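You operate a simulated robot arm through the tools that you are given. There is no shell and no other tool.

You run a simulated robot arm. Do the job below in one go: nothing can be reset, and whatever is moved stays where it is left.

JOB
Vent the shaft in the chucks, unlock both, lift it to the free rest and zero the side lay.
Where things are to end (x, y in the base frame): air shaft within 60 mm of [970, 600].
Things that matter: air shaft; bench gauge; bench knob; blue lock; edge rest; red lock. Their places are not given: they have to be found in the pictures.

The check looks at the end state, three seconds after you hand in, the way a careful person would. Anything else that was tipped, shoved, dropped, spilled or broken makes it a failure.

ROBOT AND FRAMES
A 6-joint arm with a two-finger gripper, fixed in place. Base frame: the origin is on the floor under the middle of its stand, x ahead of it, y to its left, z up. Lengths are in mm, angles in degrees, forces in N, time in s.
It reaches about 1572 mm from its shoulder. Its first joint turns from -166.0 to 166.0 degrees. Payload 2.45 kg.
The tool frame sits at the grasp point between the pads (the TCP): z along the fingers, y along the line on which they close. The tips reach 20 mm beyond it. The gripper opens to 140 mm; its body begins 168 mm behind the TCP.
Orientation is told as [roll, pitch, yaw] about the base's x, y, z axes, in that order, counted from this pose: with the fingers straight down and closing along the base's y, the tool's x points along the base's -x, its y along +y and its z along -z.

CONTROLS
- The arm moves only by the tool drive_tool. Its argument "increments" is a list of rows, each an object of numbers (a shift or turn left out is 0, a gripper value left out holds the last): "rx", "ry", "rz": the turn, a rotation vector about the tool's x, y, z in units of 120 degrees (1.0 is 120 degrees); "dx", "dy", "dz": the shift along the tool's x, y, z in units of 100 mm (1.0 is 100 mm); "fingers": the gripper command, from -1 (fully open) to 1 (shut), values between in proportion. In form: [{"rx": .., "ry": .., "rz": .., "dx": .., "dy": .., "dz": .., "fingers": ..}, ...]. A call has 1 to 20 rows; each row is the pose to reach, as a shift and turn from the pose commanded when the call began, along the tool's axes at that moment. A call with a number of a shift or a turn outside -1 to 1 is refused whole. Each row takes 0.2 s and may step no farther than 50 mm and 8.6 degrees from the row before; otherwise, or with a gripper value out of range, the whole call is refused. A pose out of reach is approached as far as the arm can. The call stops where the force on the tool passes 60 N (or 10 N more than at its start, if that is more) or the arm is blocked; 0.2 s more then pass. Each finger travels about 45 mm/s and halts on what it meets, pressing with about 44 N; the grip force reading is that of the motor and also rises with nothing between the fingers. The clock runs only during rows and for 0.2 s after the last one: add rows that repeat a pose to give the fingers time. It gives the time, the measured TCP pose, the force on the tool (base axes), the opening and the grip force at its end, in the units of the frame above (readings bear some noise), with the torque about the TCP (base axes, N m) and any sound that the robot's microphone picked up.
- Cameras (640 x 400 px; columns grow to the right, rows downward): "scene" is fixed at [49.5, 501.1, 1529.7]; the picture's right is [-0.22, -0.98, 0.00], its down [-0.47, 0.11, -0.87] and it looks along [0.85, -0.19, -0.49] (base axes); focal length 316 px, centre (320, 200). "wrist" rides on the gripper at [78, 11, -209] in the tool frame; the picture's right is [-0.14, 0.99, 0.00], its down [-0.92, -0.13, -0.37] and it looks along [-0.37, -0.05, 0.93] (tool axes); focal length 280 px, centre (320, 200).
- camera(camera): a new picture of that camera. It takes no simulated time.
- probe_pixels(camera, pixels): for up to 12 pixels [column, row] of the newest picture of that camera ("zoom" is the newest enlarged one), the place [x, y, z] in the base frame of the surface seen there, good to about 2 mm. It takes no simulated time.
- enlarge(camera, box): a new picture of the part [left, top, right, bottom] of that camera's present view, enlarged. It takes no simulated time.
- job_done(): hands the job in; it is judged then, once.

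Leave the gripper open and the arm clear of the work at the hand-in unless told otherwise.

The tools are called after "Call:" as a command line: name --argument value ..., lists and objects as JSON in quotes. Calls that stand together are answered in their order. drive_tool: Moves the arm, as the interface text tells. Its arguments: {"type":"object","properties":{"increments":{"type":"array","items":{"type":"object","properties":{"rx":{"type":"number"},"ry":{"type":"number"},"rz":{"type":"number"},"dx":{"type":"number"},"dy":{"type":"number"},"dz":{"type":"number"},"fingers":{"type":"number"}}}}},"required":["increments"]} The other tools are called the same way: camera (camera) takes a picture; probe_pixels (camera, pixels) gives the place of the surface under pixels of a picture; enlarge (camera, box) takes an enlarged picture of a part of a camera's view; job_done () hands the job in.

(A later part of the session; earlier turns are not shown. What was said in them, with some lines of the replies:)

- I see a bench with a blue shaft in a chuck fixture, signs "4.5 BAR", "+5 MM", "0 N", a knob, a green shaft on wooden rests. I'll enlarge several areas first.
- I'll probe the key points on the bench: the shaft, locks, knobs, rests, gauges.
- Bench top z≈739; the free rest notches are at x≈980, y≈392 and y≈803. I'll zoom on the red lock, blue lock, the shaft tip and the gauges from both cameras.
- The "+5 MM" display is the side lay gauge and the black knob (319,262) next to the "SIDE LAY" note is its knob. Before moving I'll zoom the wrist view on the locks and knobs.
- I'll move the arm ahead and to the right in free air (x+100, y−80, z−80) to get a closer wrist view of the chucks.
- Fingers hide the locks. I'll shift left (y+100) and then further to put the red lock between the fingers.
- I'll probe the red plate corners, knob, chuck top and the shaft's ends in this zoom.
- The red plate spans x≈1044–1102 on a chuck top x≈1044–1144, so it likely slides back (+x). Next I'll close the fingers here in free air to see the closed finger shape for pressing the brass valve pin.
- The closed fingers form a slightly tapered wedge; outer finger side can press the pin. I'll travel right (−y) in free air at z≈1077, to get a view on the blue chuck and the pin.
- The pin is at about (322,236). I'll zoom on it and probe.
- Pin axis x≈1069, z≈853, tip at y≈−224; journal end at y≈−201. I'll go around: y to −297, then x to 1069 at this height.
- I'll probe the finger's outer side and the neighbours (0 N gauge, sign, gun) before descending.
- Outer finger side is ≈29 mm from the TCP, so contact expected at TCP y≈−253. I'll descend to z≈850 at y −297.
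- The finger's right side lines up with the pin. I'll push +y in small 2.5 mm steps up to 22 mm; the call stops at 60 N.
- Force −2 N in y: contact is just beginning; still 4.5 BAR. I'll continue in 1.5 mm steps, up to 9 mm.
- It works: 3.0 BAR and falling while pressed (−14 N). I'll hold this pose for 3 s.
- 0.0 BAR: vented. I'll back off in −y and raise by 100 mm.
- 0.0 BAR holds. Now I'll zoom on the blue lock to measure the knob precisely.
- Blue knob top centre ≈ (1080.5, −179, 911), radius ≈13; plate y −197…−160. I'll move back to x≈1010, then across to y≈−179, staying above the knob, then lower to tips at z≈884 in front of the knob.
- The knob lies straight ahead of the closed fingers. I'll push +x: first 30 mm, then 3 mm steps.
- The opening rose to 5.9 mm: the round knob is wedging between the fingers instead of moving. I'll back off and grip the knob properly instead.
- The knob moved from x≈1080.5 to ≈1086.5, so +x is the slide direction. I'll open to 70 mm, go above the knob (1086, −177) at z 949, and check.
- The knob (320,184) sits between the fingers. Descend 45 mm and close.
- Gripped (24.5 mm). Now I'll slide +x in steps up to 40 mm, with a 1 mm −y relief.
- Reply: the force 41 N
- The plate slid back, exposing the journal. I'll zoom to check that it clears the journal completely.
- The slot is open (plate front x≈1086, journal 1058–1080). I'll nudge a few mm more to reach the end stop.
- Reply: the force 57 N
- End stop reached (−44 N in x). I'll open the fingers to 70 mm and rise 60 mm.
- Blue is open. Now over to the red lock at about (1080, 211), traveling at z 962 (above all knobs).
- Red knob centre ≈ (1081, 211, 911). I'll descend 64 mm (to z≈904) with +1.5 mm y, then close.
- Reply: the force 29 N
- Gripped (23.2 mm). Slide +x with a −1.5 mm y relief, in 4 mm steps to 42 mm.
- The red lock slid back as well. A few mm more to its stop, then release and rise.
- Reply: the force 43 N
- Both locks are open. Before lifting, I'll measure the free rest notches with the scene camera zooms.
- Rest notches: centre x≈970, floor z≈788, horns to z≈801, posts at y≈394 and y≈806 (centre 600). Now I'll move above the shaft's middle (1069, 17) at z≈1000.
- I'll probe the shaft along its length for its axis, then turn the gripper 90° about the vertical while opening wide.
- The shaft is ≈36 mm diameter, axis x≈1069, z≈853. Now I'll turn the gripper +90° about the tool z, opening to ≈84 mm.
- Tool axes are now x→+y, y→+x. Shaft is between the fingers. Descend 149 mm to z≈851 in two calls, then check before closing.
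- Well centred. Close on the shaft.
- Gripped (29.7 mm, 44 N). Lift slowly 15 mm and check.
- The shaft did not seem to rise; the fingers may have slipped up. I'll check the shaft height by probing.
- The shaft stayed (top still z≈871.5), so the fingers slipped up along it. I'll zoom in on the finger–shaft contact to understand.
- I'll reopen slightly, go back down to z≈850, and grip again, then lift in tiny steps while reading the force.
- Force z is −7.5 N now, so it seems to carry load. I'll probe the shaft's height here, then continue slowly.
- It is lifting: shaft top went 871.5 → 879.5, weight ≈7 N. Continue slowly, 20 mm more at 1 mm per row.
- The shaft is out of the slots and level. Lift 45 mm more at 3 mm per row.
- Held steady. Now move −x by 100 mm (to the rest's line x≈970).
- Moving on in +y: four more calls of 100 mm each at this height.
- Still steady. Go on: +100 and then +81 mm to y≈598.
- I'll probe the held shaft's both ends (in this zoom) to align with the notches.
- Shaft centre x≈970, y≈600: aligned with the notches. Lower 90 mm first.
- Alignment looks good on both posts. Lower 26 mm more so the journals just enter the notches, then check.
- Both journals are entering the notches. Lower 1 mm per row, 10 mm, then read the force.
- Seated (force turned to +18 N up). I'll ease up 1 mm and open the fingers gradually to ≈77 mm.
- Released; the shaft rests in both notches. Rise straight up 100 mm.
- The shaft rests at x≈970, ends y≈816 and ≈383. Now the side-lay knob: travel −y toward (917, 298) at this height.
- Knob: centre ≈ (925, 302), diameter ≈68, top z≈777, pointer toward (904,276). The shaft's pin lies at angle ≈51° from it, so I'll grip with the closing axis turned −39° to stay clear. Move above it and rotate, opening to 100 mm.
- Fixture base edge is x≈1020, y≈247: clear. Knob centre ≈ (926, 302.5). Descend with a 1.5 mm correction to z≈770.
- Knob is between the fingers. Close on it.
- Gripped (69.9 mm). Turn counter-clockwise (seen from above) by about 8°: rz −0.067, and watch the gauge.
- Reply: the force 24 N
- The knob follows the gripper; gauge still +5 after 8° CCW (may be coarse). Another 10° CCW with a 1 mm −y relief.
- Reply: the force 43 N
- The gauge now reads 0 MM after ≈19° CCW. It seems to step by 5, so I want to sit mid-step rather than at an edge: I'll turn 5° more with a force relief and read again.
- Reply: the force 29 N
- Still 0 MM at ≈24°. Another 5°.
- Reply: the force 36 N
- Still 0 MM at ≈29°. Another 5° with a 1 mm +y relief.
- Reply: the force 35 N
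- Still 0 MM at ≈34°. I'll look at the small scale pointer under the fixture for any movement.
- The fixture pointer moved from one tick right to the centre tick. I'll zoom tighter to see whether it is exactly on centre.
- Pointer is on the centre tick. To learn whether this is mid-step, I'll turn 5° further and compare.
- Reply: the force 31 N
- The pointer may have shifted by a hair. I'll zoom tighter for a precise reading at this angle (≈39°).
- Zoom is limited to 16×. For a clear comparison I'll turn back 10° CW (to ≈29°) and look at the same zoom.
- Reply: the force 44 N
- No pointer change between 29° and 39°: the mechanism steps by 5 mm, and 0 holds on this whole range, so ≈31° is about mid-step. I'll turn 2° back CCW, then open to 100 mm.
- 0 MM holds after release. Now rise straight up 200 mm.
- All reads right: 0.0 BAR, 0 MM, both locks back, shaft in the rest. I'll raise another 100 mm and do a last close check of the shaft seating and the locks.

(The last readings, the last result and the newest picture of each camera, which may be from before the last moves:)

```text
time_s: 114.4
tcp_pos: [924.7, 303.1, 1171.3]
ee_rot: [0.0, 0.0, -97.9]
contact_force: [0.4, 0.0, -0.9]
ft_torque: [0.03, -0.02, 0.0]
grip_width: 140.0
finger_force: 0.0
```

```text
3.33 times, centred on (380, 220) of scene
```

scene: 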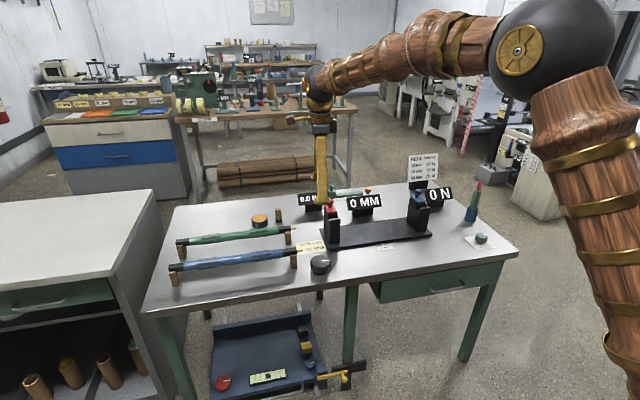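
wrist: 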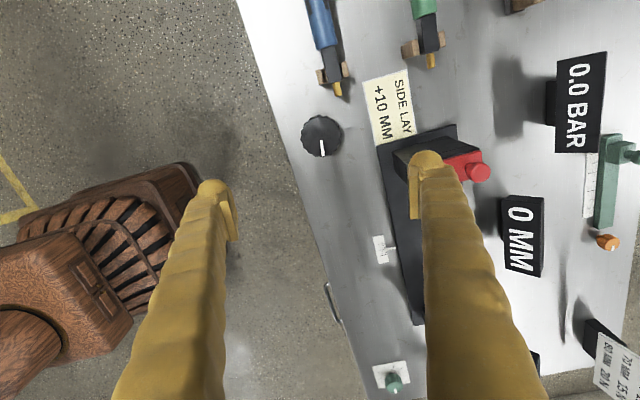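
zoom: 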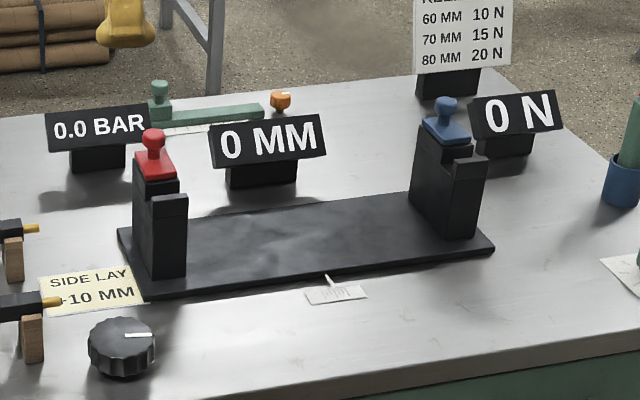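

The final check matches the job: the gauges read 0.0 BAR and 0 MM, and both locks are slid back. The blue shaft sits in both notches of the free edge rest. The gripper is open and well above the work, so I'm handing in.

Call:
job_done

```text
The job is handed in.
```

The job is finished and handed in, but the result of the check has not come back. In the last pictures before hand-in:

- **Vent:** I pressed the brass pin on the shaft's end until the pressure gauge fell from 4.5 to 0.0 BAR. It stayed there.
- **Locks:** the red and blue locks are both slid back to their stops.
- **Shaft:** it sits in both notches of the free edge rest, centred at about x 970, y 600. On the first try the fingers slipped and the shaft stayed in the chucks. A lower, slower grip then lifted it level.
- **Side lay:** I turned the black bench knob about 31° counter-clockwise, and the gauge went from +5 to 0 MM. The reading moves in 5 mm steps, so I left the knob near the middle of the zero step. I ignored the "+10 MM" note on the bench because you asked for zero.

I saw nothing else on the bench out of place. The gripper is open, with the arm about 430 mm above the bench top.
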